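You operate a simulated robot arm through the tools that you are given. There is no shell and no other tool.

You are at the controls of a simulated robot arm. One attempt, no reset.

Task
Knock the red bag square, fold its top and bend both tie ends.
Fine: top folded down, ends bent back round the sides; it ends upright in the hollow block.

Only the result counts: the job must be done as asked and must still hold three seconds after the hand-in. Knocking over, shifting, dropping, spilling or breaking anything else fails it. Flat cloth is picked up by pressing the open fingertips on it (5 to 10 N) and closing them slowly along it; thin cloth reads only 2 to 8 mm in the jaws.

Robot
A 7-joint arm with a fingered hand, fixed in place. Base frame: the origin is on the floor under the middle of its stand, x ahead of it, y to its left, z up. Readings come in mm, degrees, newtons and seconds.
With the tool pointing down near the work surface it reaches from about 200 to 760 mm from the base axis. Its first joint turns from -166.0 to 166.0 degrees. Payload 4 kg.
The tool frame sits at the grasp point between the pads (the TCP): z along the fingers, y along the line on which they close. The tips reach 28 mm beyond it. The gripper opens to 168 mm; its body begins 79 mm behind the TCP. The gripper is a hand of 4 fingers: y runs from the thumb to the fingers, the wrist lies at [0, 0, -249] in the tool frame, and closing takes about 1.5 s.
Orientation is told as [roll, pitch, yaw] about the base's x, y, z axes, in that order, counted from this pose: with the fingers straight down and closing along the base's y, the tool's x points along the base's -x, its y along +y and its z along -z.

Tools
- The arm moves only by the tool send_rows. Its argument "series" is a list of rows, each a list of 3 entries, a list of its own where there are three numbers: the shift along the tool's x, y, z in units of 40 mm (1.0 is 40 mm), then the turn, a rotation vector about the tool's x, y, z in units of 5 degrees (1.0 is 5 degrees), then the gripper command, from -1 (shut) to 1 (fully open), values between in proportion. In form: [[[tx, ty, tz], [wx, wy, wz], claw], ...]. A call has 1 to 20 rows; each row shifts and turns the commanded pose from where the row before left it, along the tool's axes as they then stand. A call with a number of a shift or a turn outside -1 to 1 is refused whole. Rows are played at 5 a second. More than 50 mm and 8.6 degrees between two rows, or a gripper value outside its range, and nothing of the call is played. Where a pose cannot be reached the arm comes as near as it can. A force on the tool above 40 N (or 10 N above the force at the start of the call, whichever is more), or a blocked arm, ends the call early, and 0.2 s more pass. The fingers move at their own pace (about 153 mm/s each) and stop on an object; they squeeze with about 34 N. The grip force told is the motor's: it shows also when the fingers shut on nothing. Time passes only in rows, and 0.2 s behind the last, so rows that do not move let the fingers close. The reply holds the time, the measured pose of the TCP, the force on the tool along the base axes, the opening and the grip force, in the units named above and with some noise, with the torque about the TCP (base axes, N m) and any sound that the robot's microphone picked up.
- Cameras (640 x 400 px; columns grow to the right, rows downward): "scene" is fixed at [36.9, -503.9, 1591.7]; the picture's right is [0.40, -0.92, 0.00], its down [-0.86, -0.38, -0.33] and it looks along [0.31, 0.13, -0.94] (base axes); focal length 312 px, centre (320, 200). "wrist" rides on the gripper at [60, -60, -110] in the tool frame; the picture's right is [0.71, 0.71, 0.00], its down [-0.56, 0.56, -0.61] and it looks along [-0.43, 0.43, 0.79] (tool axes); focal length 265 px, centre (320, 200). There is no depth. A picture from a camera that has moved, and an enlarged one, comes with that camera's place and axes in the base frame and with its lens. The place of the scene camera against the robot may be out by one fixed shift of up to 25 mm in any direction.
- snapshot(camera): a new picture of that camera. The clock stands still meanwhile.
- move_column(by): slides the trunk up (or, below 0, down) by that many mm; the arm rides with it, the base frame stays. It gives what a move gives, with no picture.
- hand_shape(shape): the hand has 4 fingers and takes this shape, open, in about a second: jaw (thumb against the fingers, like two jaws); tri (thumb and two fingers); tip (a fingertip pinch); poke (one finger out to press); point (the index stretched); flat (the hand flat); cup (the hand cupped); fist (a fist). The gripper value then closes the fingers along that shape, each until it touches; the sizes above hold for jaw. It gives what a move gives, with no picture.
- zoom(camera, box): a new picture of the part [left, top, right, bottom] of that camera's present view, enlarged. The clock stands still meanwhile.
- close_job(): hands the job in; it is judged then, once.

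Places have to be worked out from the pictures, the camera data and where the tool is seen. Open the gripper and draw the arm clear of the work before you hand the job in, unless the task says otherwise.

The tools are called after "Request:" by a JSON object that holds its "name" and its "arguments". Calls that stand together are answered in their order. send_rows: Moves the arm, as the interface text tells. Its arguments: {"type":"object","properties":{"series":{"type":"array"}},"required":["series"]} The other tools are called the same way: move_column (by) moves the trunk up or down; hand_shape (shape) gives the hand a shape; snapshot (camera) takes a picture; zoom (camera, box) takes an enlarged picture of a part of a camera's view; close_job () hands the job in.

At the start:

```text
clock: 0.0
tcp_pos: [129.1, -363.5, 1198.8]
orientation: [0.0, 0.0, 0.0]
wrist_force: [-0.5, -0.4, 0.4]
ft_torque: [-0.02, -0.02, -0.01]
grip_width: 167.7
grasp_force: 0.1
shape: jaw
trunk travel left (down, up): [-525.0, 65.0]
```

scene: 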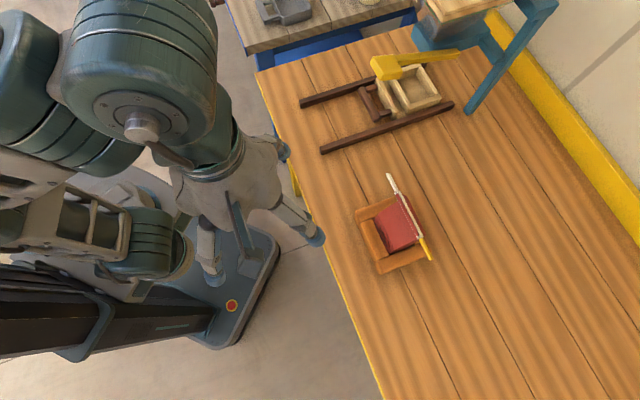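
wrist: 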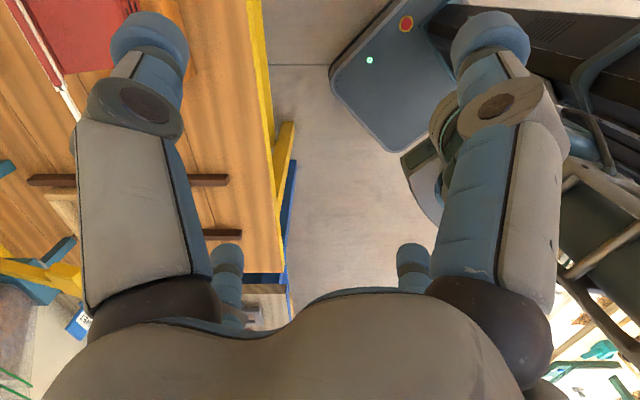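

I start with an enlarged look at the bag in its block and at the rest of the bench to find out what is there.

Request:
{"name": "zoom", "arguments": {"camera": "scene", "box": [330, 160, 458, 290]}}

Request:
{"name": "zoom", "arguments": {"camera": "scene", "box": [280, 40, 480, 165]}}

Request:
{"name": "zoom", "arguments": {"camera": "wrist", "box": [0, 0, 320, 200]}}

```text
3.08 times, centred on (394, 225) of scene
camera zoom: at [36.9, -503.9, 1591.7], right [0.4, -0.92, 0.0], down [-0.86, -0.38, -0.33], along [0.31, 0.13, -0.94], focal length 959 px, centre (92, 123)
```

zoom: 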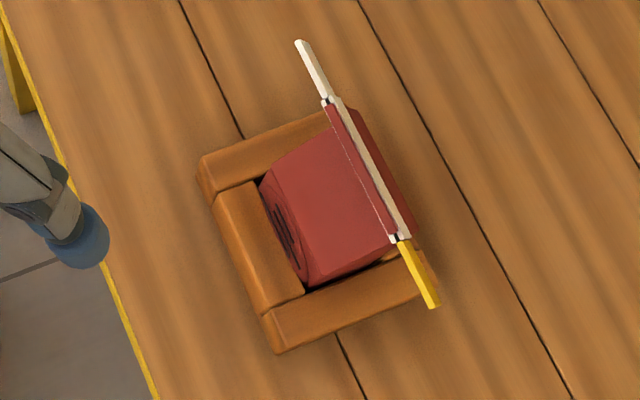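

```text
3.20 times, centred on (380, 102) of scene
camera zoom: at [36.9, -503.9, 1591.7], right [0.4, -0.92, 0.0], down [-0.86, -0.38, -0.33], along [0.31, 0.13, -0.94], focal length 997 px, centre (128, 512)
```

zoom: 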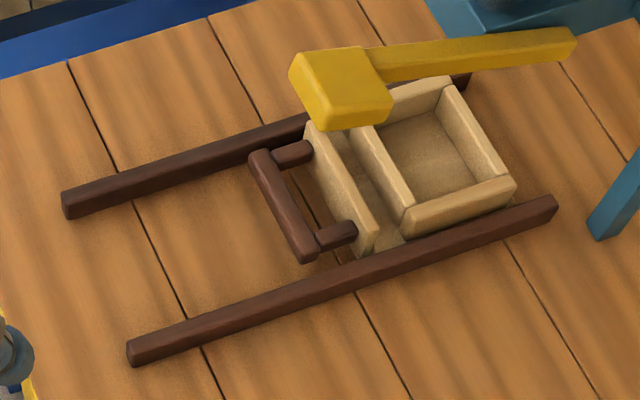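

```text
2.00 times, centred on (160, 100) of wrist
camera zoom: at [70.0, -425.8, 1306.9], right [-0.71, 0.71, 0.0], down [0.56, 0.56, 0.61], along [0.43, 0.43, -0.79], focal length 531 px, centre (640, 400)
```

zoom: 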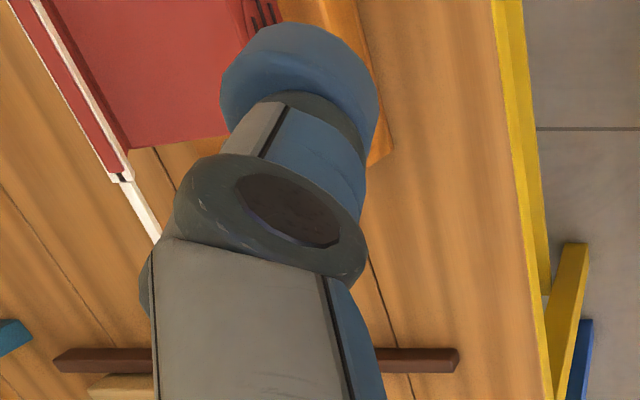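

The bag appears to stand about 170 mm tall in the block, with the tie along the top near (270, -593, 1010) and the bench turned 45° to my base. I move the hand to the robot side, above and clear of everything, and turn the wrist camera to look straight at the bag.

Request:
{"name": "send_rows", "arguments": {"series": [[[-0.13, -0.7, 0.4], [0, 0, 1], 1], [[-0.13, -0.7, 0.4], [0, 0, 0], 1], [[-0.13, -0.7, 0.4], [0, 0, 0], 1], [[-0.13, -0.65, 0.37], [0, 0, 0], 1], [[0, 0, 0], [0, 0, 1], 1], [[0, 0, 0], [0, 0, 1], 1], [[0, 0, 0], [0, 0, 1], 1], [[0, 0, 0], [0, 0, 1], 1], [[0, 0, 0], [0, 0, 1], 1], [[0, 0, 0], [0, 0, 1], 1], [[0, 0, 0], [0, 0, 1], 1], [[0, 0, 0], [0, 0, 1], 1], [[0, 0, 0], [0, 0, 1], 1], [[0, 0, 0], [0, 0, 1], 1], [[0, 0, 0], [0, 0, 1], 1], [[0, 0, 0], [0, 0, 1], 1], [[0, 0, 0], [0, 0, 1], 1], [[0, 0, 0], [0, 0, 1], 1], [[0, 0, 0], [0, 0, 1], 1], [[0, 0, 0], [0, 0, 1], 1]]}}

Request:
{"name": "snapshot", "arguments": {"camera": "wrist"}}

Request:
{"name": "snapshot", "arguments": {"camera": "scene"}}

```text
clock: 4.2
tcp_pos: [143.0, -475.5, 1134.7]
orientation: [0.0, 0.0, -85.0]
wrist_force: [0.9, 0.0, -0.2]
ft_torque: [0.02, -0.02, -0.01]
grip_width: 167.9
grasp_force: 0.1
shape: jaw
trunk travel left (down, up): [-525.0, 65.0]
```

```text
taken
camera wrist: at [78.3, -421.5, 1243.9], right [0.64, 0.77, 0.0], down [0.6, -0.51, 0.61], along [0.47, -0.4, -0.79], focal length 265 px, centre (320, 200)
```

wrist: 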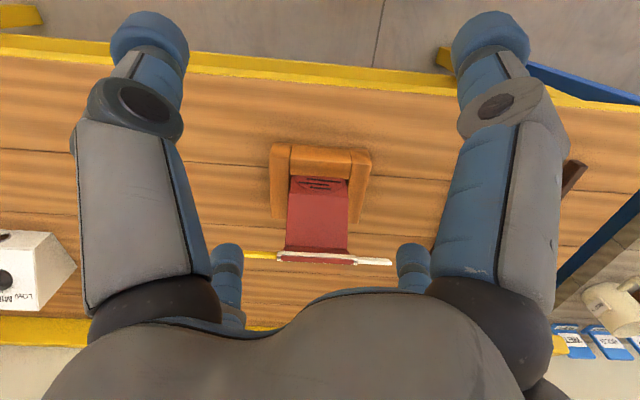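

```text
taken
```

scene: 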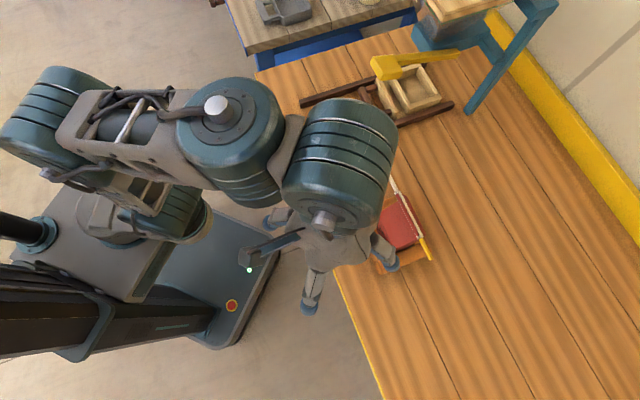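

The bag is in the middle of the wrist picture (which is upside down). I zoom on it to see tie, block and lean.

Request:
{"name": "zoom", "arguments": {"camera": "wrist", "box": [230, 120, 420, 280]}}

```text
2.50 times, centred on (325, 200) of wrist
camera zoom: at [78.3, -421.5, 1243.9], right [0.64, 0.77, 0.0], down [0.6, -0.51, 0.61], along [0.47, -0.4, -0.79], focal length 664 px, centre (308, 200)
```

zoom: 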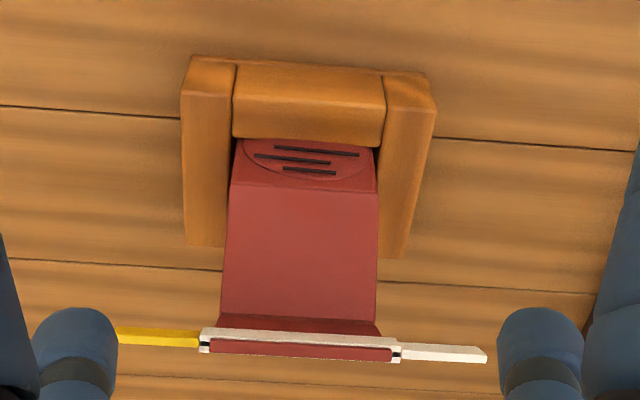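

Block looks like a U open on the far side, with the bag inside and a shoulder below the tied top. I now lower and tilt the hand back so the camera sees the bag almost from the side, still well clear of it.

Request:
{"name": "send_rows", "arguments": {"series": [[[0.26, -0.22, 0.5], [0, 0, 0], 1], [[0.26, -0.21, 0.5], [0, 0, 0], 1], [[0, 0, 0.7], [0, 0, 0], 1], [[0, 0, 0.7], [0, 0, 0], 1], [[0, 0, 0.7], [0, 0, 0], 1], [[0, 0, 0], [-0.643, -0.766, 0], 1], [[0, 0, 0], [-0.643, -0.766, 0], 1], [[0, 0, 0], [-0.643, -0.766, 0], 1], [[0, 0, 0], [-0.643, -0.766, 0], 1], [[0, 0, 0], [-0.643, -0.766, 0], 1], [[0, 0, 0], [-0.643, -0.766, 0], 1]]}}

Request:
{"name": "snapshot", "arguments": {"camera": "wrist"}}

```text
clock: 6.6
tcp_pos: [124.2, -456.1, 1012.5]
orientation: [20.4, -22.6, -89.1]
wrist_force: [-0.3, 0.0, -0.6]
ft_torque: [-0.02, 0.04, -0.02]
grip_width: 167.8
grasp_force: 0.0
shape: jaw
trunk travel left (down, up): [-525.0, 65.0]
```

```text
taken
camera wrist: at [28.7, -371.8, 1063.0], right [0.65, 0.76, -0.04], down [0.31, -0.21, 0.93], along [0.69, -0.62, -0.38], focal length 265 px, centre (320, 200)
```

wrist: 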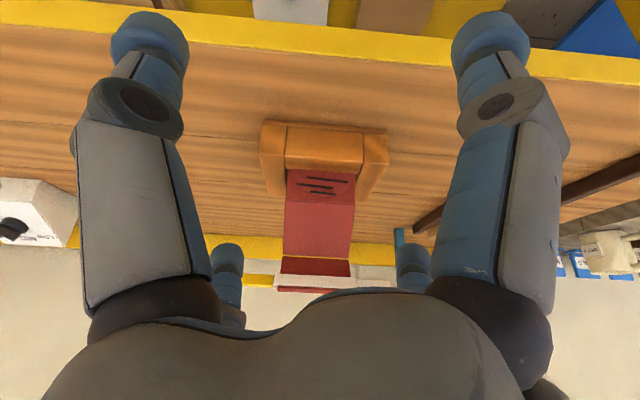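

Request:
{"name": "zoom", "arguments": {"camera": "wrist", "box": [220, 100, 430, 310]}}

```text
1.90 times, centred on (325, 205) of wrist
camera zoom: at [28.7, -371.8, 1063.0], right [0.65, 0.76, -0.04], down [0.31, -0.21, 0.93], along [0.69, -0.62, -0.38], focal length 506 px, centre (310, 190)
```

zoom: 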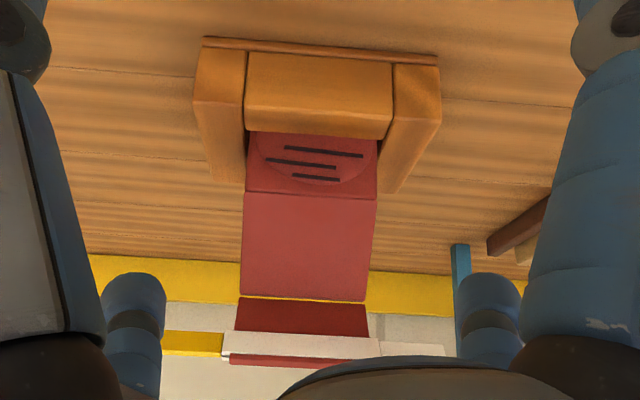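

From two views: the body front edge is at about n=579 mm (along the -45° bench direction), z≈941. The sloped panel rises back to about n=621, z≈1002, and a flap with the tie leans towards me, up to z≈1033. I turn the hand to view the bag in profile from the +e side, starting with the rotation in place.

Request:
{"name": "send_rows", "arguments": {"series": [[[0, 0, 0], [0.383, -0.3215, 0.866], 1], [[0, 0, 0], [0.383, -0.3215, 0.866], 1], [[0, 0, 0], [0.383, -0.3215, 0.866], 1], [[0, 0, 0], [0.383, -0.3215, 0.866], 1], [[0, 0, 0], [0.383, -0.3215, 0.866], 1], [[0, 0, 0], [0.383, -0.3215, 0.866], 1], [[0, 0, 0], [0.383, -0.3215, 0.866], 1], [[0, 0, 0], [0.383, -0.3215, 0.866], 1], [[0, 0, 0], [0.383, -0.3215, 0.866], 1], [[0, 0, 0], [0.383, -0.3215, 0.866], 1], [[0, 0, 0], [0.383, -0.3215, 0.866], 1], [[0, 0, 0], [0.383, -0.3215, 0.866], 1], [[0, 0, 0], [0.383, -0.3215, 0.866], 1], [[0, 0, 0], [0.383, -0.3215, 0.866], 1], [[0, 0, 0], [0.383, -0.3215, 0.866], 1], [[0, 0, 0], [0.383, -0.3215, 0.866], 1], [[0, 0, 0], [0.383, -0.3215, 0.866], 1], [[0, 0, 0], [0.383, -0.3215, 0.866], 1], [[0, 0, 0], [0.383, -0.3215, 0.866], 1]]}}

```text
clock: 10.6
tcp_pos: [125.2, -455.6, 1010.9]
orientation: [20.4, -22.6, 175.8]
wrist_force: [0.4, -0.5, 0.2]
ft_torque: [0.0, 0.01, 0.01]
grip_width: 167.9
grasp_force: 0.1
shape: jaw
trunk travel left (down, up): [-525.0, 65.0]
```

The turn went through. Now I slide sideways to +e, then out over the bench, well to the side of the bag.

Request:
{"name": "send_rows", "arguments": {"series": [[[0.611, -0.627, -0.503], [0, 0, 0], 1], [[0.611, -0.627, -0.503], [0, 0, 0], 1], [[0.611, -0.627, -0.503], [0, 0, 0], 1], [[0.611, -0.627, -0.503], [0, 0, 0], 1], [[0.611, -0.627, -0.503], [0, 0, 0], 1], [[0.68, 0.697, -0.0424], [0, 0, 0], 1], [[0.68, 0.697, -0.0424], [0, 0, 0], 1], [[0.68, 0.697, -0.0424], [0, 0, 0], 1], [[0.68, 0.697, -0.0424], [0, 0, 0], 1], [[0.68, 0.697, -0.0424], [0, 0, 0], 1]]}}

Request:
{"name": "snapshot", "arguments": {"camera": "wrist"}}

Request:
{"name": "snapshot", "arguments": {"camera": "scene"}}

```text
clock: 12.8
tcp_pos: [398.3, -447.4, 1006.3]
orientation: [20.0, -23.0, 176.2]
wrist_force: [-0.9, -0.4, -22.2]
ft_torque: [-0.13, 1.59, -0.05]
grip_width: 168.0
grasp_force: 0.2
shape: jaw
out of reach, approached as far as the arm can: row 10
trunk travel left (down, up): [-525.0, 65.0]
```

```text
taken
camera wrist: at [493.1, -360.1, 1057.5], right [0.7, -0.71, -0.05], down [-0.23, -0.3, 0.92], along [-0.68, -0.63, -0.38], focal length 265 px, centre (320, 200)
```

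wrist: 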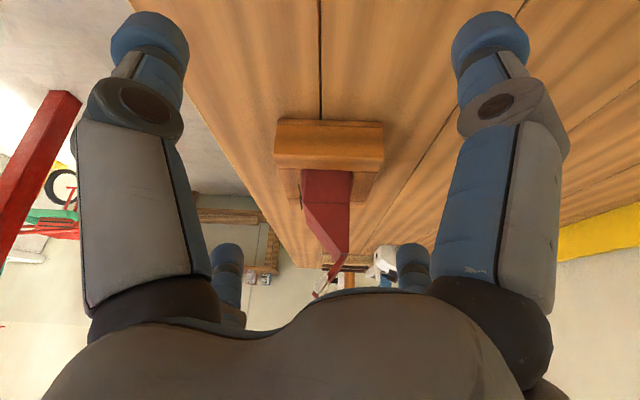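

```text
taken
```

scene: 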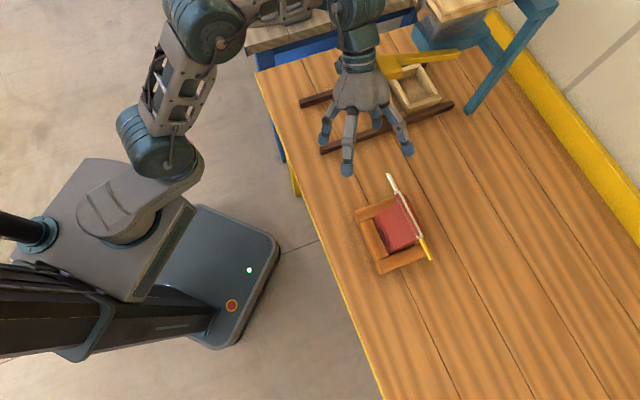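

The last row ended out of reach and shows a -22 N reading; I look at the profile and check whether the hand is touching anything.

Request:
{"name": "zoom", "arguments": {"camera": "wrist", "box": [250, 110, 410, 310]}}

Request:
{"name": "zoom", "arguments": {"camera": "scene", "box": [280, 20, 480, 180]}}

Request:
{"name": "send_rows", "arguments": {"series": [[[0, 0, 0], [0, 0, 0], 1]]}}

```text
2.00 times, centred on (330, 210) of wrist
camera zoom: at [493.1, -360.1, 1057.5], right [0.7, -0.71, -0.05], down [-0.23, -0.3, 0.92], along [-0.68, -0.63, -0.38], focal length 531 px, centre (300, 180)
```

zoom: 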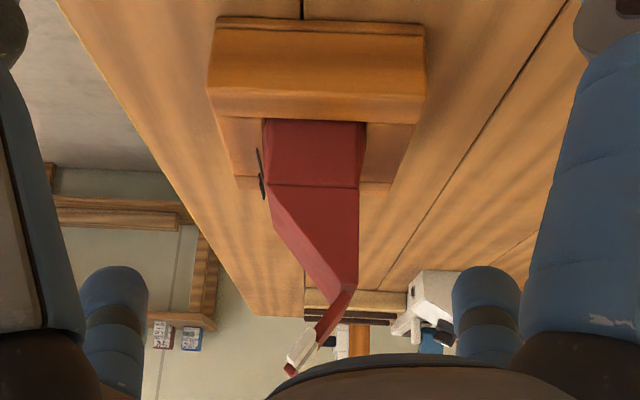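

```text
2.50 times, centred on (380, 100) of scene
camera zoom: at [36.9, -503.9, 1591.7], right [0.4, -0.92, 0.0], down [-0.86, -0.38, -0.33], along [0.31, 0.13, -0.94], focal length 779 px, centre (170, 450)
```

zoom: 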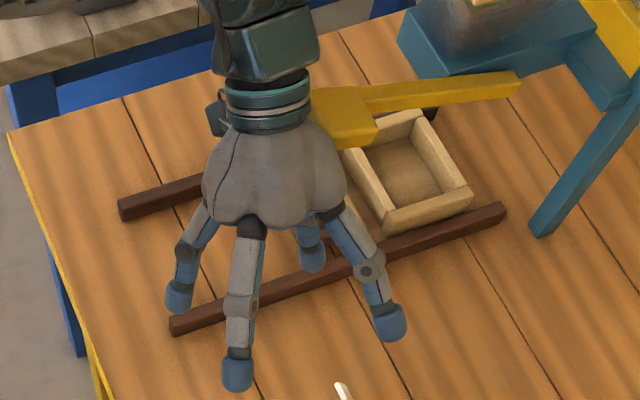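

```text
clock: 13.2
tcp_pos: [399.1, -447.9, 1008.5]
orientation: [20.1, -22.9, 176.0]
wrist_force: [-5.3, 4.6, -32.2]
ft_torque: [-0.55, 2.02, 0.34]
grip_width: 167.8
grasp_force: 0.2
shape: jaw
trunk travel left (down, up): [-525.0, 65.0]
```

The hand is pressed by something near the wrist (about -32 N), most likely the arm folding on itself at the limit of its reach. I back off towards the robot straight away.

Request:
{"name": "send_rows", "arguments": {"series": [[[-0.34, -0.35, 0.021], [0, 0, 0], 1], [[-0.34, -0.35, 0.021], [0, 0, 0], 1]]}}

```text
clock: 13.8
tcp_pos: [370.0, -419.3, 1012.8]
orientation: [20.4, -22.5, 175.9]
wrist_force: [-0.1, 1.0, 0.9]
ft_torque: [-0.03, -0.02, 0.01]
grip_width: 168.0
grasp_force: 0.1
shape: jaw
trunk travel left (down, up): [-525.0, 65.0]
```

Contact is gone. I take the profile view again from this free position.

Request:
{"name": "zoom", "arguments": {"camera": "wrist", "box": [260, 110, 440, 310]}}

Request:
{"name": "zoom", "arguments": {"camera": "wrist", "box": [280, 110, 400, 210]}}

Request:
{"name": "zoom", "arguments": {"camera": "scene", "box": [345, 165, 445, 280]}}

```text
2.00 times, centred on (350, 210) of wrist
camera zoom: at [464.7, -331.4, 1063.9], right [0.7, -0.71, -0.04], down [-0.24, -0.29, 0.93], along [-0.67, -0.64, -0.38], focal length 531 px, centre (260, 180)
```

zoom: 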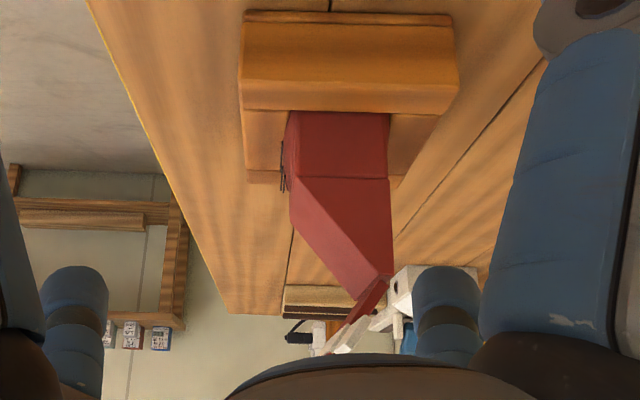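

```text
4.00 times, centred on (340, 160) of wrist
camera zoom: at [464.7, -331.4, 1063.9], right [0.7, -0.71, -0.04], down [-0.24, -0.29, 0.93], along [-0.67, -0.64, -0.38], focal length 1062 px, centre (240, 360)
```

zoom: 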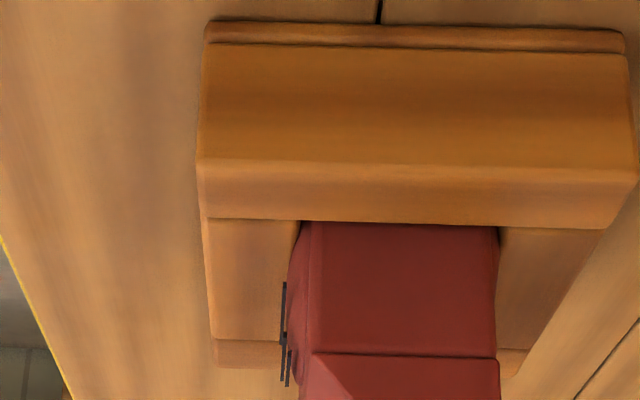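

```text
3.48 times, centred on (395, 222) of scene
camera zoom: at [36.9, -503.9, 1591.7], right [0.4, -0.92, 0.0], down [-0.86, -0.38, -0.33], along [0.31, 0.13, -0.94], focal length 1084 px, centre (59, 122)
```

zoom: 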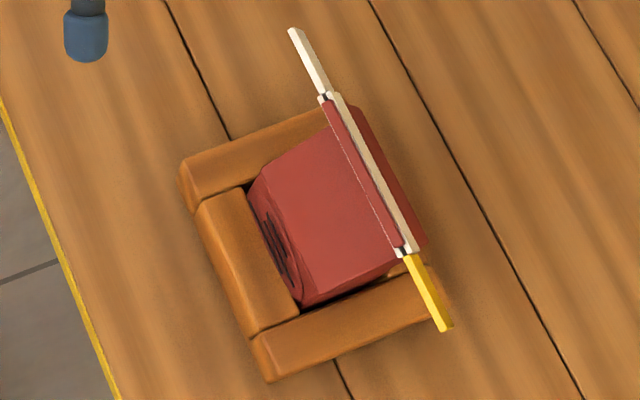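

The block turns out to be a full four-walled frame (outer roughly n 544–662, e -294…-155, top z≈905) with the bag in it. I want to measure whether the bag stands crooked in it, so I enlarge further from here.

Request:
{"name": "zoom", "arguments": {"camera": "wrist", "box": [320, 150, 400, 200]}}

Request:
{"name": "zoom", "arguments": {"camera": "wrist", "box": [320, 190, 420, 252]}}

Request:
{"name": "zoom", "arguments": {"camera": "scene", "box": [370, 180, 410, 220]}}

Request:
{"name": "zoom", "arguments": {"camera": "scene", "box": [370, 220, 435, 265]}}

```text
8.00 times, centred on (360, 175) of wrist
camera zoom: at [464.7, -331.4, 1063.9], right [0.7, -0.71, -0.04], down [-0.24, -0.29, 0.93], along [-0.67, -0.64, -0.38], focal length 2123 px, centre (0, 400)
```

zoom: 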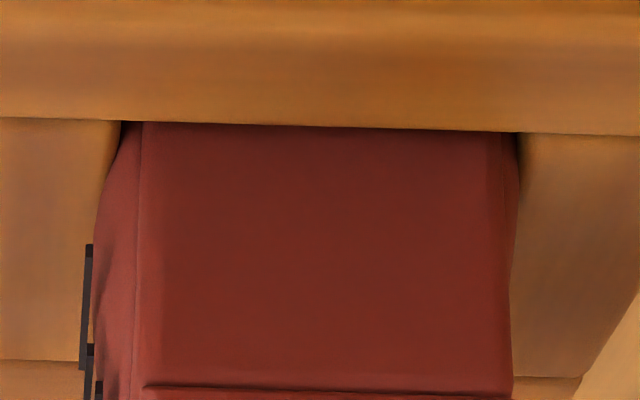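

```text
6.40 times, centred on (370, 221) of wrist
camera zoom: at [464.7, -331.4, 1063.9], right [0.7, -0.71, -0.04], down [-0.24, -0.29, 0.93], along [-0.67, -0.64, -0.38], focal length 1699 px, centre (0, 66)
```

zoom: 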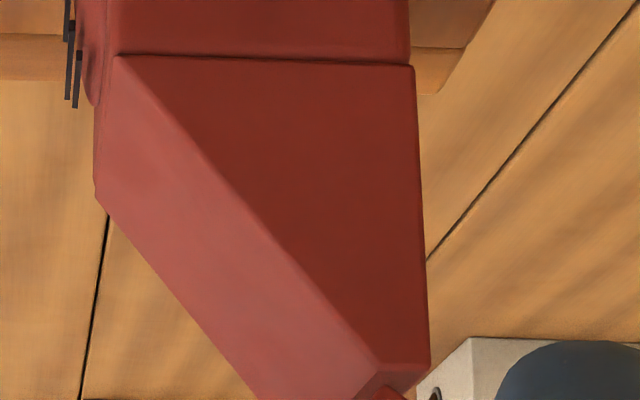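

```text
10.00 times, centred on (390, 200) of scene
camera zoom: at [36.9, -503.9, 1591.7], right [0.4, -0.92, 0.0], down [-0.86, -0.38, -0.33], along [0.31, 0.13, -0.94], focal length 3117 px, centre (-380, 200)
```

zoom: 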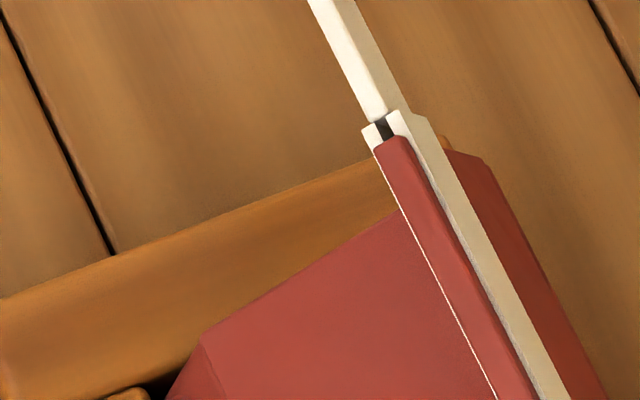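

```text
8.89 times, centred on (402, 242) of scene
camera zoom: at [36.9, -503.9, 1591.7], right [0.4, -0.92, 0.0], down [-0.86, -0.38, -0.33], along [0.31, 0.13, -0.94], focal length 2771 px, centre (-413, -178)
```

zoom: 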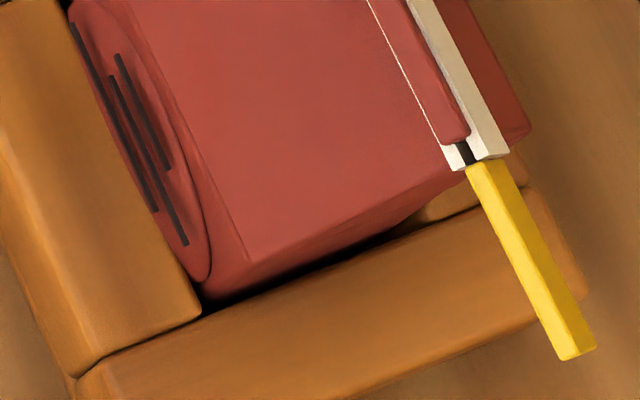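

The neck wedge and body read close to vertical from this side. I go back the same way to the robot side for a careful front view at high zoom.

Request:
{"name": "send_rows", "arguments": {"series": [[[-0.67, -0.687, 0.042], [0, 0, 0], 1], [[-0.67, -0.687, 0.042], [0, 0, 0], 1], [[-0.67, -0.687, 0.042], [0, 0, 0], 1], [[-0.67, -0.687, 0.042], [0, 0, 0], 1], [[-0.611, 0.627, 0.503], [0, 0, 0], 1], [[-0.611, 0.627, 0.503], [0, 0, 0], 1], [[-0.611, 0.627, 0.503], [0, 0, 0], 1], [[-0.611, 0.627, 0.503], [0, 0, 0], 1], [[-0.611, 0.627, 0.503], [0, 0, 0], 1]]}}

Request:
{"name": "send_rows", "arguments": {"series": [[[0, 0, 0], [-0.383, 0.3215, -0.866], 1], [[0, 0, 0], [-0.383, 0.3215, -0.866], 1], [[0, 0, 0], [-0.383, 0.3215, -0.866], 1], [[0, 0, 0], [-0.383, 0.3215, -0.866], 1], [[0, 0, 0], [-0.383, 0.3215, -0.866], 1], [[0, 0, 0], [-0.383, 0.3215, -0.866], 1], [[0, 0, 0], [-0.383, 0.3215, -0.866], 1], [[0, 0, 0], [-0.383, 0.3215, -0.866], 1], [[0, 0, 0], [-0.383, 0.3215, -0.866], 1], [[0, 0, 0], [-0.383, 0.3215, -0.866], 1], [[0, 0, 0], [-0.383, 0.3215, -0.866], 1], [[0, 0, 0], [-0.383, 0.3215, -0.866], 1], [[0, 0, 0], [-0.383, 0.3215, -0.866], 1], [[0, 0, 0], [-0.383, 0.3215, -0.866], 1], [[0, 0, 0], [-0.383, 0.3215, -0.866], 1], [[0, 0, 0], [-0.383, 0.3215, -0.866], 1], [[0, 0, 0], [-0.383, 0.3215, -0.866], 1], [[0, 0, 0], [-0.383, 0.3215, -0.866], 1], [[0, 0, 0], [-0.383, 0.3215, -0.866], 1]]}}

Request:
{"name": "zoom", "arguments": {"camera": "wrist", "box": [260, 110, 390, 200]}}

Request:
{"name": "zoom", "arguments": {"camera": "wrist", "box": [240, 190, 400, 300]}}

```text
clock: 15.8
tcp_pos: [119.0, -453.1, 1009.9]
orientation: [20.3, -22.5, 175.8]
wrist_force: [0.3, -0.6, -0.4]
ft_torque: [0.0, -0.01, -0.02]
grip_width: 168.2
grasp_force: 0.0
shape: jaw
trunk travel left (down, up): [-525.0, 65.0]
```

```text
clock: 19.8
tcp_pos: [117.2, -453.2, 1011.8]
orientation: [20.4, -22.6, -89.0]
wrist_force: [0.5, 0.4, 0.4]
ft_torque: [0.0, 0.0, 0.01]
grip_width: 167.8
grasp_force: 0.1
shape: jaw
trunk travel left (down, up): [-525.0, 65.0]
```

```text
4.44 times, centred on (325, 155) of wrist
camera zoom: at [22.3, -369.6, 1062.5], right [0.65, 0.76, -0.04], down [0.31, -0.21, 0.93], along [0.69, -0.61, -0.38], focal length 1180 px, centre (298, 400)
```

zoom: 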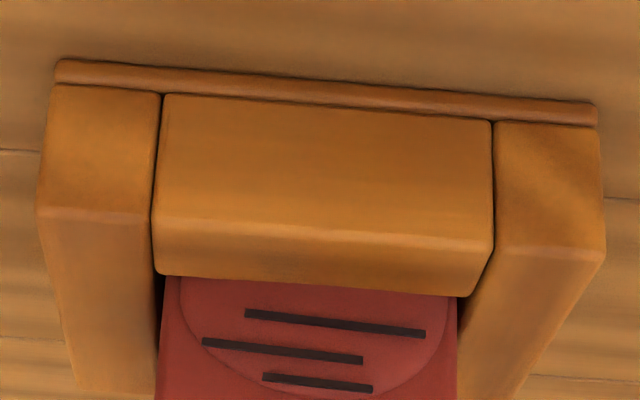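

```text
3.64 times, centred on (320, 245) of wrist
camera zoom: at [22.3, -369.6, 1062.5], right [0.65, 0.76, -0.04], down [0.31, -0.21, 0.93], along [0.69, -0.61, -0.38], focal length 965 px, centre (320, 36)
```

zoom: 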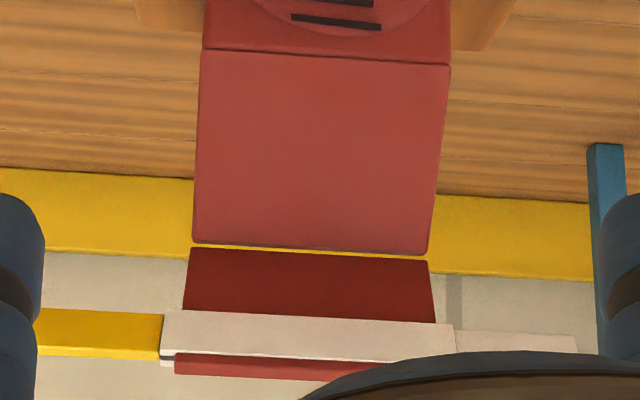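

High zoom shows the shoulder, neck and block edges all parallel to e, so the bag is already aligned. I take "knock" to mean lifting it and tapping its base down in the block. I'll hold it by the flap, which leans about 37° towards me with the tie over the bag's middle. First I turn the hand to match the flap and stage it up and back along the flap line.

Request:
{"name": "send_rows", "arguments": {"series": [[[0, 0, 0], [0, 0, 1], 0.3], [[0, 0, 0], [0, 0, 1], 0.3], [[0, 0, 0], [0, 0, 1], 0.3], [[0, 0, 0], [0, 0, 1], 0.3], [[0, 0, 0], [0, 0, 1], 0.3], [[0, 0, 0], [0, 0, 1], 0.3], [[0, 0, 0], [0, 0, 1], 0.3], [[0, 0, 0], [0, 0, 1], 0.3], [[0, 0, 0], [0, 0, 1], 0.3], [[0, 0, 0], [0, 0, 1], 0.3], [[0, 0, 0], [-0.7, 0, 0], 0.3], [[0, 0, 0], [-0.7, 0, 0], 0.3], [[0.06, 0.858, -0.067], [0, 0, 0], 0.3], [[0.06, 0.858, -0.067], [0, 0, 0], 0.3], [[0.06, 0.858, -0.067], [0, 0, 0], 0.3], [[0.06, 0.858, -0.067], [0, 0, 0], 0.3], [[0.06, 0.858, -0.067], [0, 0, 0], 0.3]]}}

Request:
{"name": "snapshot", "arguments": {"camera": "wrist"}}

Request:
{"name": "snapshot", "arguments": {"camera": "scene"}}

```text
clock: 23.4
tcp_pos: [216.3, -536.4, 1125.7]
orientation: [36.9, 0.0, -134.9]
wrist_force: [-0.4, 0.5, 0.4]
ft_torque: [0.0, 0.02, 0.01]
grip_width: 109.6
grasp_force: 0.1
shape: jaw
trunk travel left (down, up): [-525.0, 65.0]
```

```text
taken
camera wrist: at [179.2, -413.7, 1175.8], right [0.9, 0.1, 0.43], down [-0.34, -0.45, 0.83], along [0.27, -0.89, -0.37], focal length 265 px, centre (320, 200)
```

wrist: 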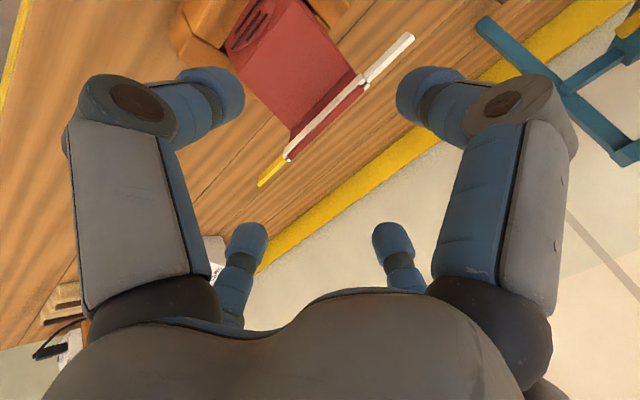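

```text
taken
```

scene: 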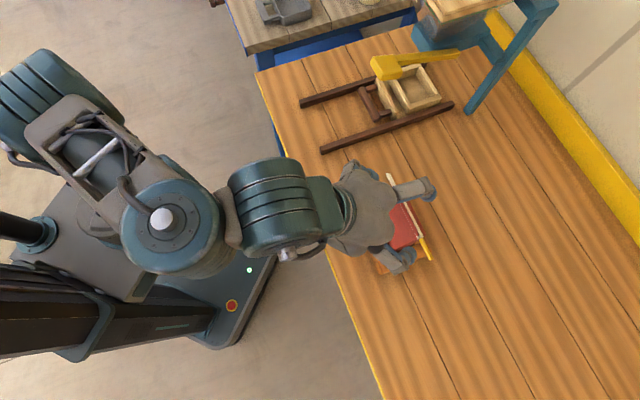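

The picture shows the hand really has four fingers placed crosswise (thumb at -y, one at +y and one at each ±x), so jaw would also close on the flap's edges. I try the "tip" shape to see whether it leaves a clean two-finger pinch.

Request:
{"name": "hand_shape", "arguments": {"shape": "tip"}}

Request:
{"name": "snapshot", "arguments": {"camera": "wrist"}}

Request:
{"name": "zoom", "arguments": {"camera": "scene", "box": [300, 140, 460, 290]}}

```text
clock: 24.3
tcp_pos: [216.3, -536.3, 1125.0]
orientation: [37.0, 0.0, -135.1]
wrist_force: [0.0, 0.1, 0.1]
ft_torque: [-0.01, -0.02, 0.01]
grip_width: 167.8
grasp_force: 0.1
shape: tip
trunk travel left (down, up): [-525.0, 65.0]
```

```text
taken
camera wrist: at [178.7, -413.3, 1175.4], right [0.9, 0.1, 0.43], down [-0.34, -0.45, 0.83], along [0.27, -0.89, -0.37], focal length 265 px, centre (320, 200)
```

wrist: 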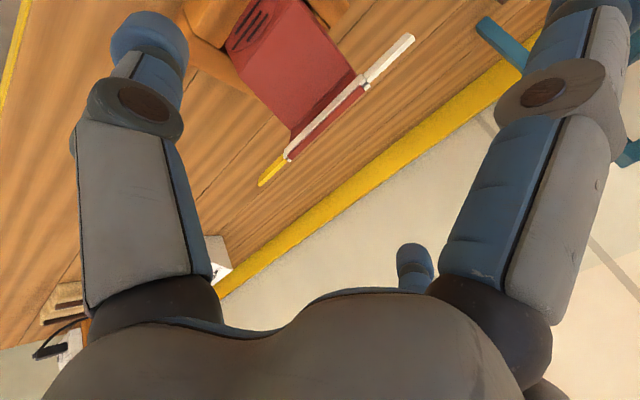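

```text
2.67 times, centred on (380, 215) of scene
camera zoom: at [36.9, -503.9, 1591.7], right [0.4, -0.92, 0.0], down [-0.86, -0.38, -0.33], along [0.31, 0.13, -0.94], focal length 831 px, centre (160, 160)
```

zoom: 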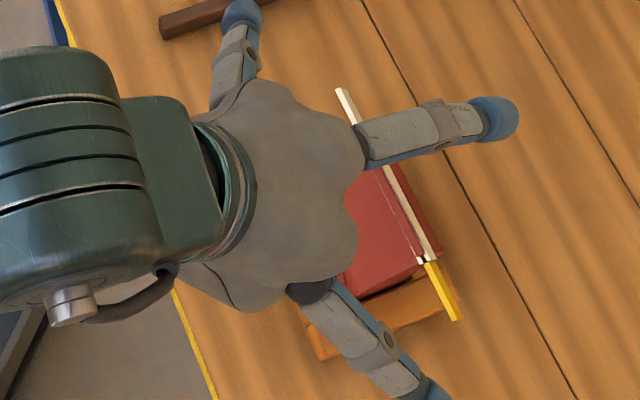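

"Tip" splays the two side fingers outward and leaves thumb and opposite finger to pinch. I half close it here to see which fingers move before I approach.

Request:
{"name": "send_rows", "arguments": {"series": [[[0, 0, 0], [0, 0, 0], -0.2], [[0, 0, 0], [0, 0, 0], -0.2], [[0, 0, 0], [0, 0, 0], -0.2], [[0, 0, 0], [0, 0, 0], -0.2]]}}

Request:
{"name": "snapshot", "arguments": {"camera": "wrist"}}

Request:
{"name": "zoom", "arguments": {"camera": "scene", "box": [300, 140, 460, 290]}}

```text
clock: 25.3
tcp_pos: [216.1, -535.4, 1125.2]
orientation: [37.1, 0.0, -135.0]
wrist_force: [0.5, 0.0, 0.4]
ft_torque: [-0.01, -0.01, -0.02]
grip_width: 67.5
grasp_force: 0.2
shape: tip
trunk travel left (down, up): [-525.0, 65.0]
```

```text
taken
camera wrist: at [178.8, -413.4, 1175.6], right [0.9, 0.1, 0.43], down [-0.34, -0.45, 0.83], along [0.27, -0.89, -0.37], focal length 265 px, centre (320, 200)
```

wrist: 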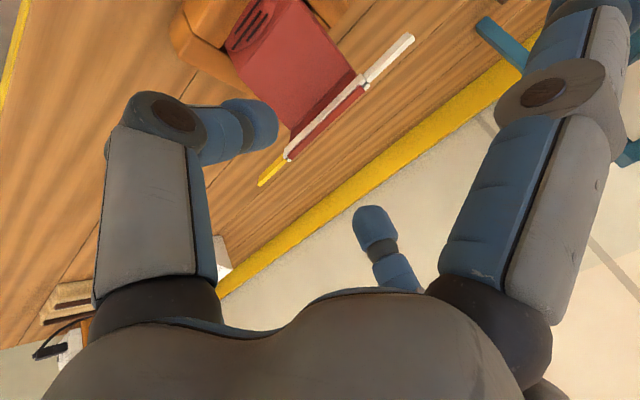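

```text
2.67 times, centred on (380, 215) of scene
camera zoom: at [36.9, -503.9, 1591.7], right [0.4, -0.92, 0.0], down [-0.86, -0.38, -0.33], along [0.31, 0.13, -0.94], focal length 831 px, centre (160, 160)
```

zoom: 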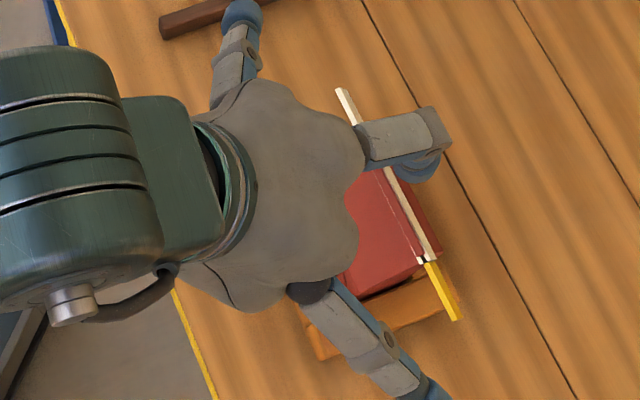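

Only thumb and opposing finger move, which is what I need. I advance 90 mm along the flap line, then look before the last 30 mm.

Request:
{"name": "send_rows", "arguments": {"series": [[[0, 0, 0.75], [0, 0, 0], -0.1], [[0, 0, 0.75], [0, 0, 0], -0.1], [[0, 0, 0.75], [0, 0, 0], -0.1], [[0, 0, 0], [0, 0, 0], -0.1]]}}

Request:
{"name": "snapshot", "arguments": {"camera": "wrist"}}

Request:
{"name": "zoom", "arguments": {"camera": "scene", "box": [330, 140, 470, 290]}}

```text
clock: 26.3
tcp_pos: [255.2, -574.0, 1053.3]
orientation: [37.0, 0.0, -134.8]
wrist_force: [-0.1, 0.4, 0.3]
ft_torque: [-0.01, -0.03, -0.01]
grip_width: 75.1
grasp_force: 0.1
shape: tip
trunk travel left (down, up): [-525.0, 65.0]
```

```text
taken
camera wrist: at [217.6, -450.8, 1103.3], right [0.9, 0.1, 0.42], down [-0.34, -0.45, 0.83], along [0.27, -0.89, -0.37], focal length 265 px, centre (320, 200)
```

wrist: 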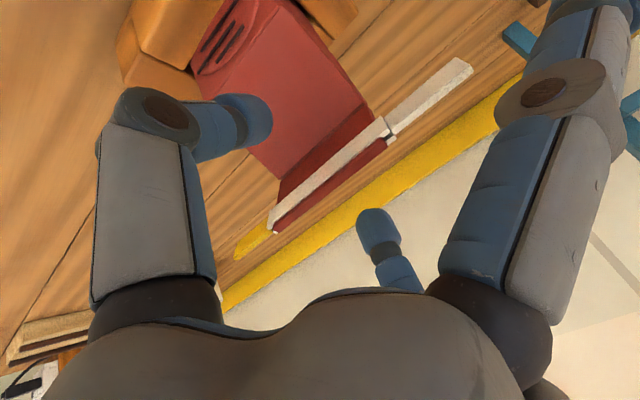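

```text
2.67 times, centred on (400, 215) of scene
camera zoom: at [36.9, -503.9, 1591.7], right [0.4, -0.92, 0.0], down [-0.86, -0.38, -0.33], along [0.31, 0.13, -0.94], focal length 831 px, centre (107, 160)
```

zoom: 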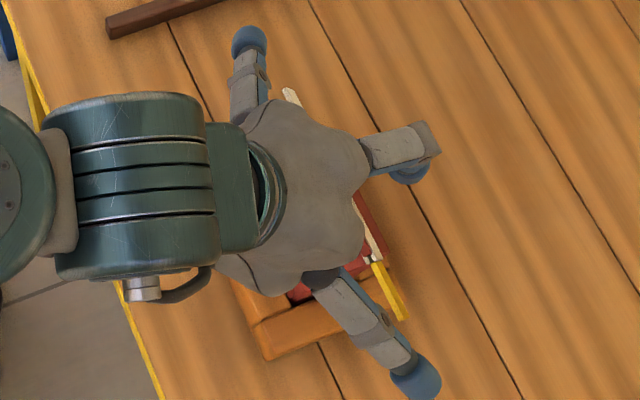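

The lip sits right at the image centre where the TCP projects, with the thumb on the near side and the finger on the far side of the flap. I advance the last 28 mm and then close gently.

Request:
{"name": "send_rows", "arguments": {"series": [[[0, 0, 0.35], [0, 0, 0], -0.1], [[0, 0, 0.35], [0, 0, 0], -0.1], [[0, 0, 0], [0, 0, 0], -0.1]]}}

Request:
{"name": "snapshot", "arguments": {"camera": "wrist"}}

```text
clock: 27.1
tcp_pos: [267.7, -585.5, 1032.3]
orientation: [37.1, -0.1, -134.9]
wrist_force: [-0.7, -0.4, -0.6]
ft_torque: [0.01, 0.05, -0.01]
grip_width: 75.4
grasp_force: 0.1
shape: tip
trunk travel left (down, up): [-525.0, 65.0]
```

```text
taken
camera wrist: at [230.5, -462.9, 1081.9], right [0.9, 0.1, 0.42], down [-0.34, -0.45, 0.83], along [0.27, -0.89, -0.37], focal length 265 px, centre (320, 200)
```

wrist: 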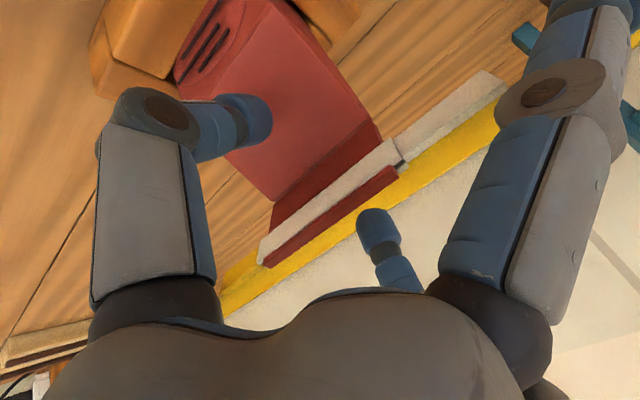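

The TCP is at the middle of the tie strip. I close slowly on it.

Request:
{"name": "send_rows", "arguments": {"series": [[[0, 0, 0], [0, 0, 0], -0.3], [[0, 0, 0], [0, 0, 0], -0.5], [[0, 0, 0], [0, 0, 0], -0.65], [[0, 0, 0], [0, 0, 0], -0.8], [[0, 0, 0], [0, 0, 0], -0.9], [[0, 0, 0], [0, 0, 0], -1], [[0, 0, 0], [0, 0, 0], -1], [[0, 0, 0], [0, 0, 0], -1]]}}

Request:
{"name": "snapshot", "arguments": {"camera": "wrist"}}

Request:
{"name": "zoom", "arguments": {"camera": "scene", "box": [330, 140, 470, 290]}}

```text
clock: 28.9
tcp_pos: [266.6, -584.6, 1032.6]
orientation: [36.9, -0.1, -135.0]
wrist_force: [-1.0, -0.4, 0.3]
ft_torque: [0.04, 0.06, -0.01]
grip_width: 0.1
grasp_force: 34.2
shape: tip
trunk travel left (down, up): [-525.0, 65.0]
```

```text
taken
camera wrist: at [230.3, -463.0, 1081.8], right [0.9, 0.1, 0.42], down [-0.34, -0.45, 0.83], along [0.27, -0.89, -0.37], focal length 265 px, centre (320, 200)
```

wrist: 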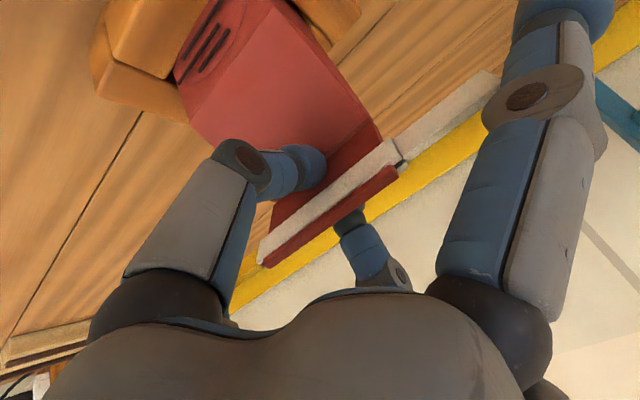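

```text
2.67 times, centred on (400, 215) of scene
camera zoom: at [36.9, -503.9, 1591.7], right [0.4, -0.92, 0.0], down [-0.86, -0.38, -0.33], along [0.31, 0.13, -0.94], focal length 831 px, centre (107, 160)
```

zoom: 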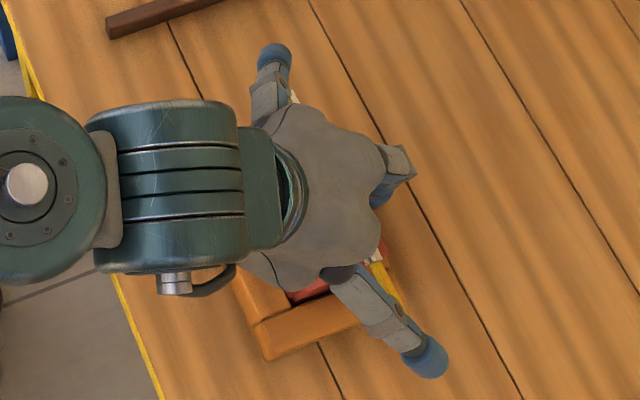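

The width reads 0.1 mm, so I zoom to see whether the flap is really between the pads.

Request:
{"name": "zoom", "arguments": {"camera": "wrist", "box": [230, 110, 430, 280]}}

```text
2.35 times, centred on (330, 195) of wrist
camera zoom: at [230.3, -463.0, 1081.8], right [0.9, 0.1, 0.42], down [-0.34, -0.45, 0.83], along [0.27, -0.89, -0.37], focal length 624 px, centre (296, 212)
```

zoom: 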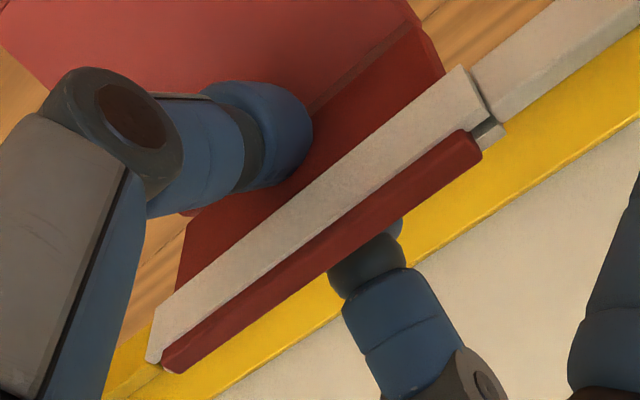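

Thumb and finger lie on opposite faces of the flap, just below the tie. I lift 6 mm and watch for the bag's weight.

Request:
{"name": "send_rows", "arguments": {"series": [[[0, 0.045, -0.06], [0, 0, 0], -1], [[0, 0.045, -0.06], [0, 0, 0], -1], [[0, 0, 0], [0, 0, 0], -1]]}}

Request:
{"name": "zoom", "arguments": {"camera": "wrist", "box": [150, 0, 470, 280]}}

```text
clock: 29.7
tcp_pos: [266.9, -587.0, 1036.9]
orientation: [37.0, -0.1, -135.1]
wrist_force: [-0.9, 0.8, -3.2]
ft_torque: [0.03, 0.05, -0.04]
grip_width: 0.3
grasp_force: 34.1
shape: tip
trunk travel left (down, up): [-525.0, 65.0]
```

```text
1.43 times, centred on (310, 140) of wrist
camera zoom: at [230.1, -463.5, 1087.0], right [0.9, 0.1, 0.43], down [-0.34, -0.45, 0.83], along [0.27, -0.89, -0.37], focal length 379 px, centre (334, 286)
```

zoom: 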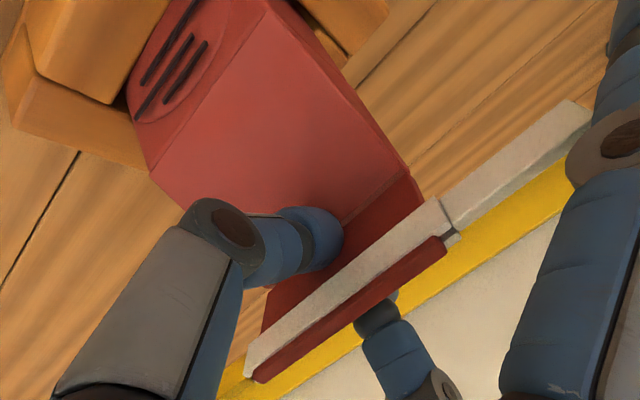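

A 3 N load has appeared, so the bag is hanging in the grip. I lift another 22 mm; its base stays within the 60 mm deep hollow.

Request:
{"name": "send_rows", "arguments": {"series": [[[0, 0.11, -0.147], [0, 0, 0], -1], [[0, 0.11, -0.147], [0, 0, 0], -1], [[0, 0.11, -0.147], [0, 0, 0], -1], [[0, 0, 0], [0, 0, 0], -1]]}}

Request:
{"name": "snapshot", "arguments": {"camera": "wrist"}}

Request:
{"name": "zoom", "arguments": {"camera": "scene", "box": [330, 140, 470, 290]}}

```text
clock: 30.7
tcp_pos: [268.1, -585.3, 1058.8]
orientation: [37.1, -0.1, -134.8]
wrist_force: [0.5, 0.8, -2.8]
ft_torque: [0.07, 0.03, 0.01]
grip_width: 0.7
grasp_force: 33.6
shape: tip
trunk travel left (down, up): [-525.0, 65.0]
```

```text
taken
camera wrist: at [230.6, -463.2, 1109.1], right [0.9, 0.1, 0.43], down [-0.34, -0.45, 0.83], along [0.27, -0.89, -0.37], focal length 265 px, centre (320, 200)
```

wrist: 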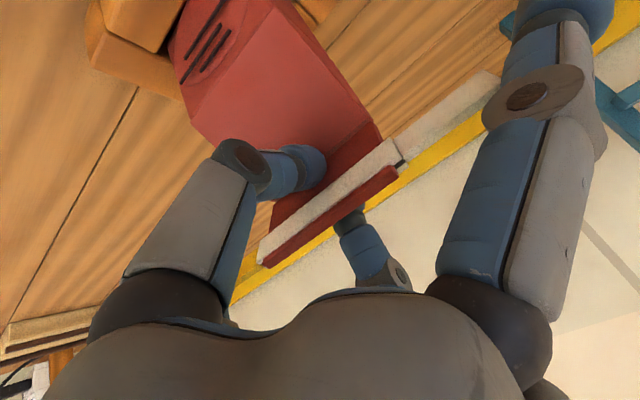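

```text
2.67 times, centred on (400, 215) of scene
camera zoom: at [36.9, -503.9, 1591.7], right [0.4, -0.92, 0.0], down [-0.86, -0.38, -0.33], along [0.31, 0.13, -0.94], focal length 831 px, centre (107, 160)
```

zoom: 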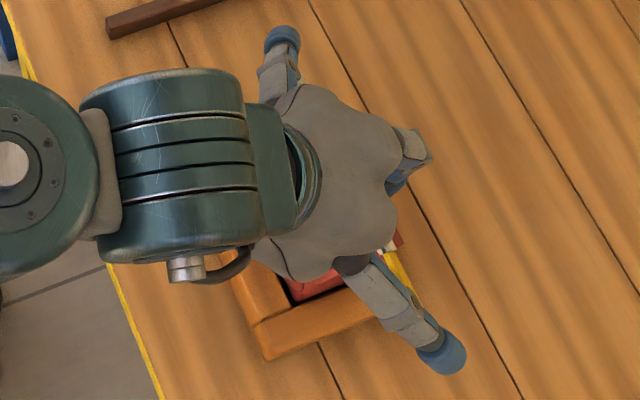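

The bag hangs upright about 26 mm up and weighs roughly 0.3 kg. I knock it down onto the block floor in one quick row.

Request:
{"name": "send_rows", "arguments": {"series": [[[0, -0.41, 0.545], [0, 0, 0], -1], [[0, 0, 0], [0, 0, 0], -1]]}}

Request:
{"name": "zoom", "arguments": {"camera": "wrist", "box": [150, 0, 470, 280]}}

```text
clock: 31.3
tcp_pos: [268.7, -584.8, 1032.7]
orientation: [37.0, -0.1, -134.9]
wrist_force: [1.0, -0.1, 1.6]
ft_torque: [0.02, -0.03, -0.01]
grip_width: 0.6
grasp_force: 34.2
shape: tip
trunk travel left (down, up): [-525.0, 65.0]
```

```text
1.43 times, centred on (310, 140) of wrist
camera zoom: at [231.0, -462.4, 1082.2], right [0.9, 0.1, 0.42], down [-0.34, -0.45, 0.83], along [0.28, -0.89, -0.37], focal length 379 px, centre (334, 286)
```

zoom: 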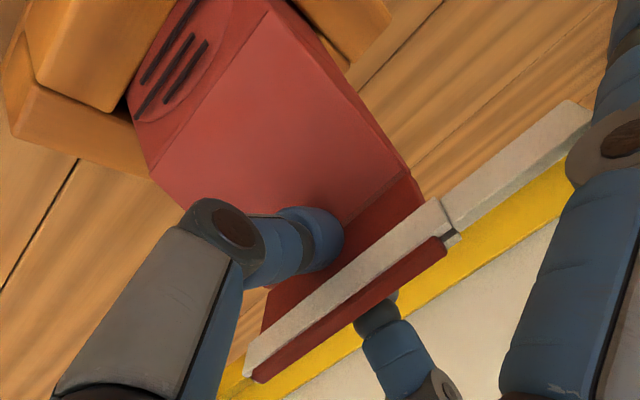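

No sound came back, so that tap was probably too soft. I lift about 38 mm (still inside the walls) and knock harder.

Request:
{"name": "send_rows", "arguments": {"series": [[[0, 0.19, -0.253], [0, 0, 0], -1], [[0, 0.19, -0.253], [0, 0, 0], -1], [[0, 0.19, -0.253], [0, 0, 0], -1], [[0, 0, 0], [0, 0, 0], -1], [[0, -0.65, 0.86], [0, 0, 0], -1], [[0, 0, 0], [0, 0, 0], -1]]}}

Request:
{"name": "zoom", "arguments": {"camera": "wrist", "box": [150, 0, 470, 280]}}

```text
clock: 32.7
tcp_pos: [269.6, -585.9, 1030.8]
orientation: [37.4, -0.2, -135.0]
wrist_force: [3.6, -2.3, 15.3]
ft_torque: [-0.21, -0.32, -0.01]
grip_width: 0.5
grasp_force: 34.1
shape: tip
trunk travel left (down, up): [-525.0, 65.0]
```

```text
1.43 times, centred on (310, 140) of wrist
camera zoom: at [231.4, -463.5, 1079.2], right [0.9, 0.11, 0.43], down [-0.34, -0.44, 0.83], along [0.28, -0.89, -0.36], focal length 379 px, centre (334, 286)
```

zoom: 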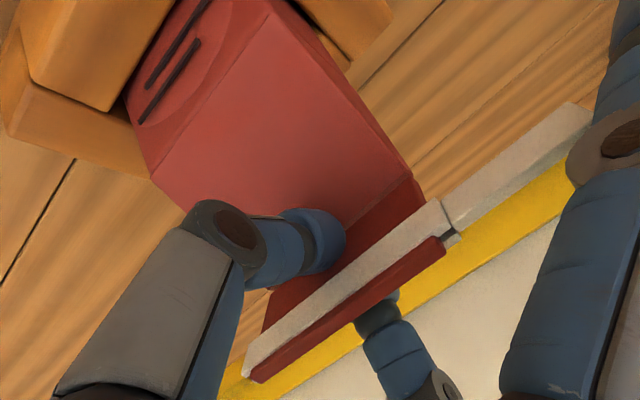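

The label patch on the front has visibly changed after this harder knock, so it does something. I ease off the 15 N press and zoom on the front of the bag.

Request:
{"name": "send_rows", "arguments": {"series": [[[0, 0.06, -0.08], [0, 0, 0], -1], [[0, 0, 0], [0, 0, 0], -1]]}}

Request:
{"name": "zoom", "arguments": {"camera": "wrist", "box": [150, 0, 310, 100]}}

Request:
{"name": "zoom", "arguments": {"camera": "scene", "box": [360, 200, 440, 280]}}

```text
clock: 33.3
tcp_pos: [268.9, -585.3, 1031.0]
orientation: [37.1, 0.0, -135.0]
wrist_force: [4.0, -0.5, 9.2]
ft_torque: [-0.18, -0.17, 0.03]
grip_width: 0.6
grasp_force: 33.8
shape: tip
trunk travel left (down, up): [-525.0, 65.0]
```

```text
4.00 times, centred on (230, 50) of wrist
camera zoom: at [230.5, -463.1, 1081.2], right [0.9, 0.1, 0.42], down [-0.34, -0.45, 0.83], along [0.28, -0.89, -0.37], focal length 1062 px, centre (680, 800)
```

zoom: 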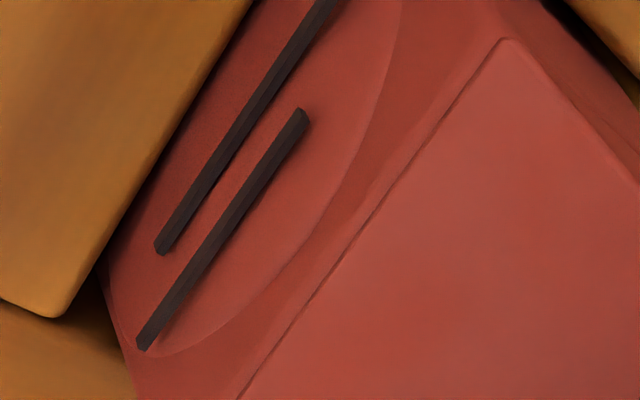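

```text
5.00 times, centred on (400, 240) of scene
camera zoom: at [36.9, -503.9, 1591.7], right [0.4, -0.92, 0.0], down [-0.86, -0.38, -0.33], along [0.31, 0.13, -0.94], focal length 1558 px, centre (-80, 0)
```

zoom: 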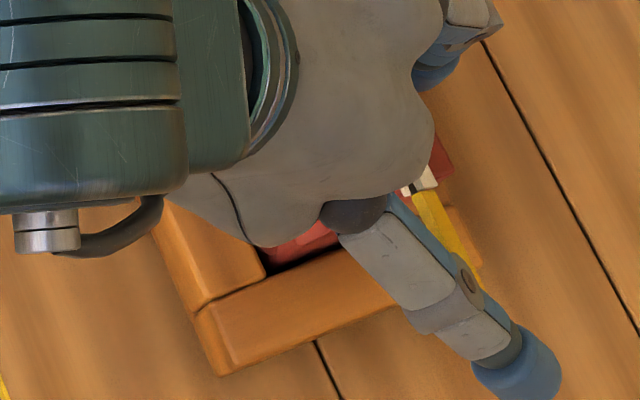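

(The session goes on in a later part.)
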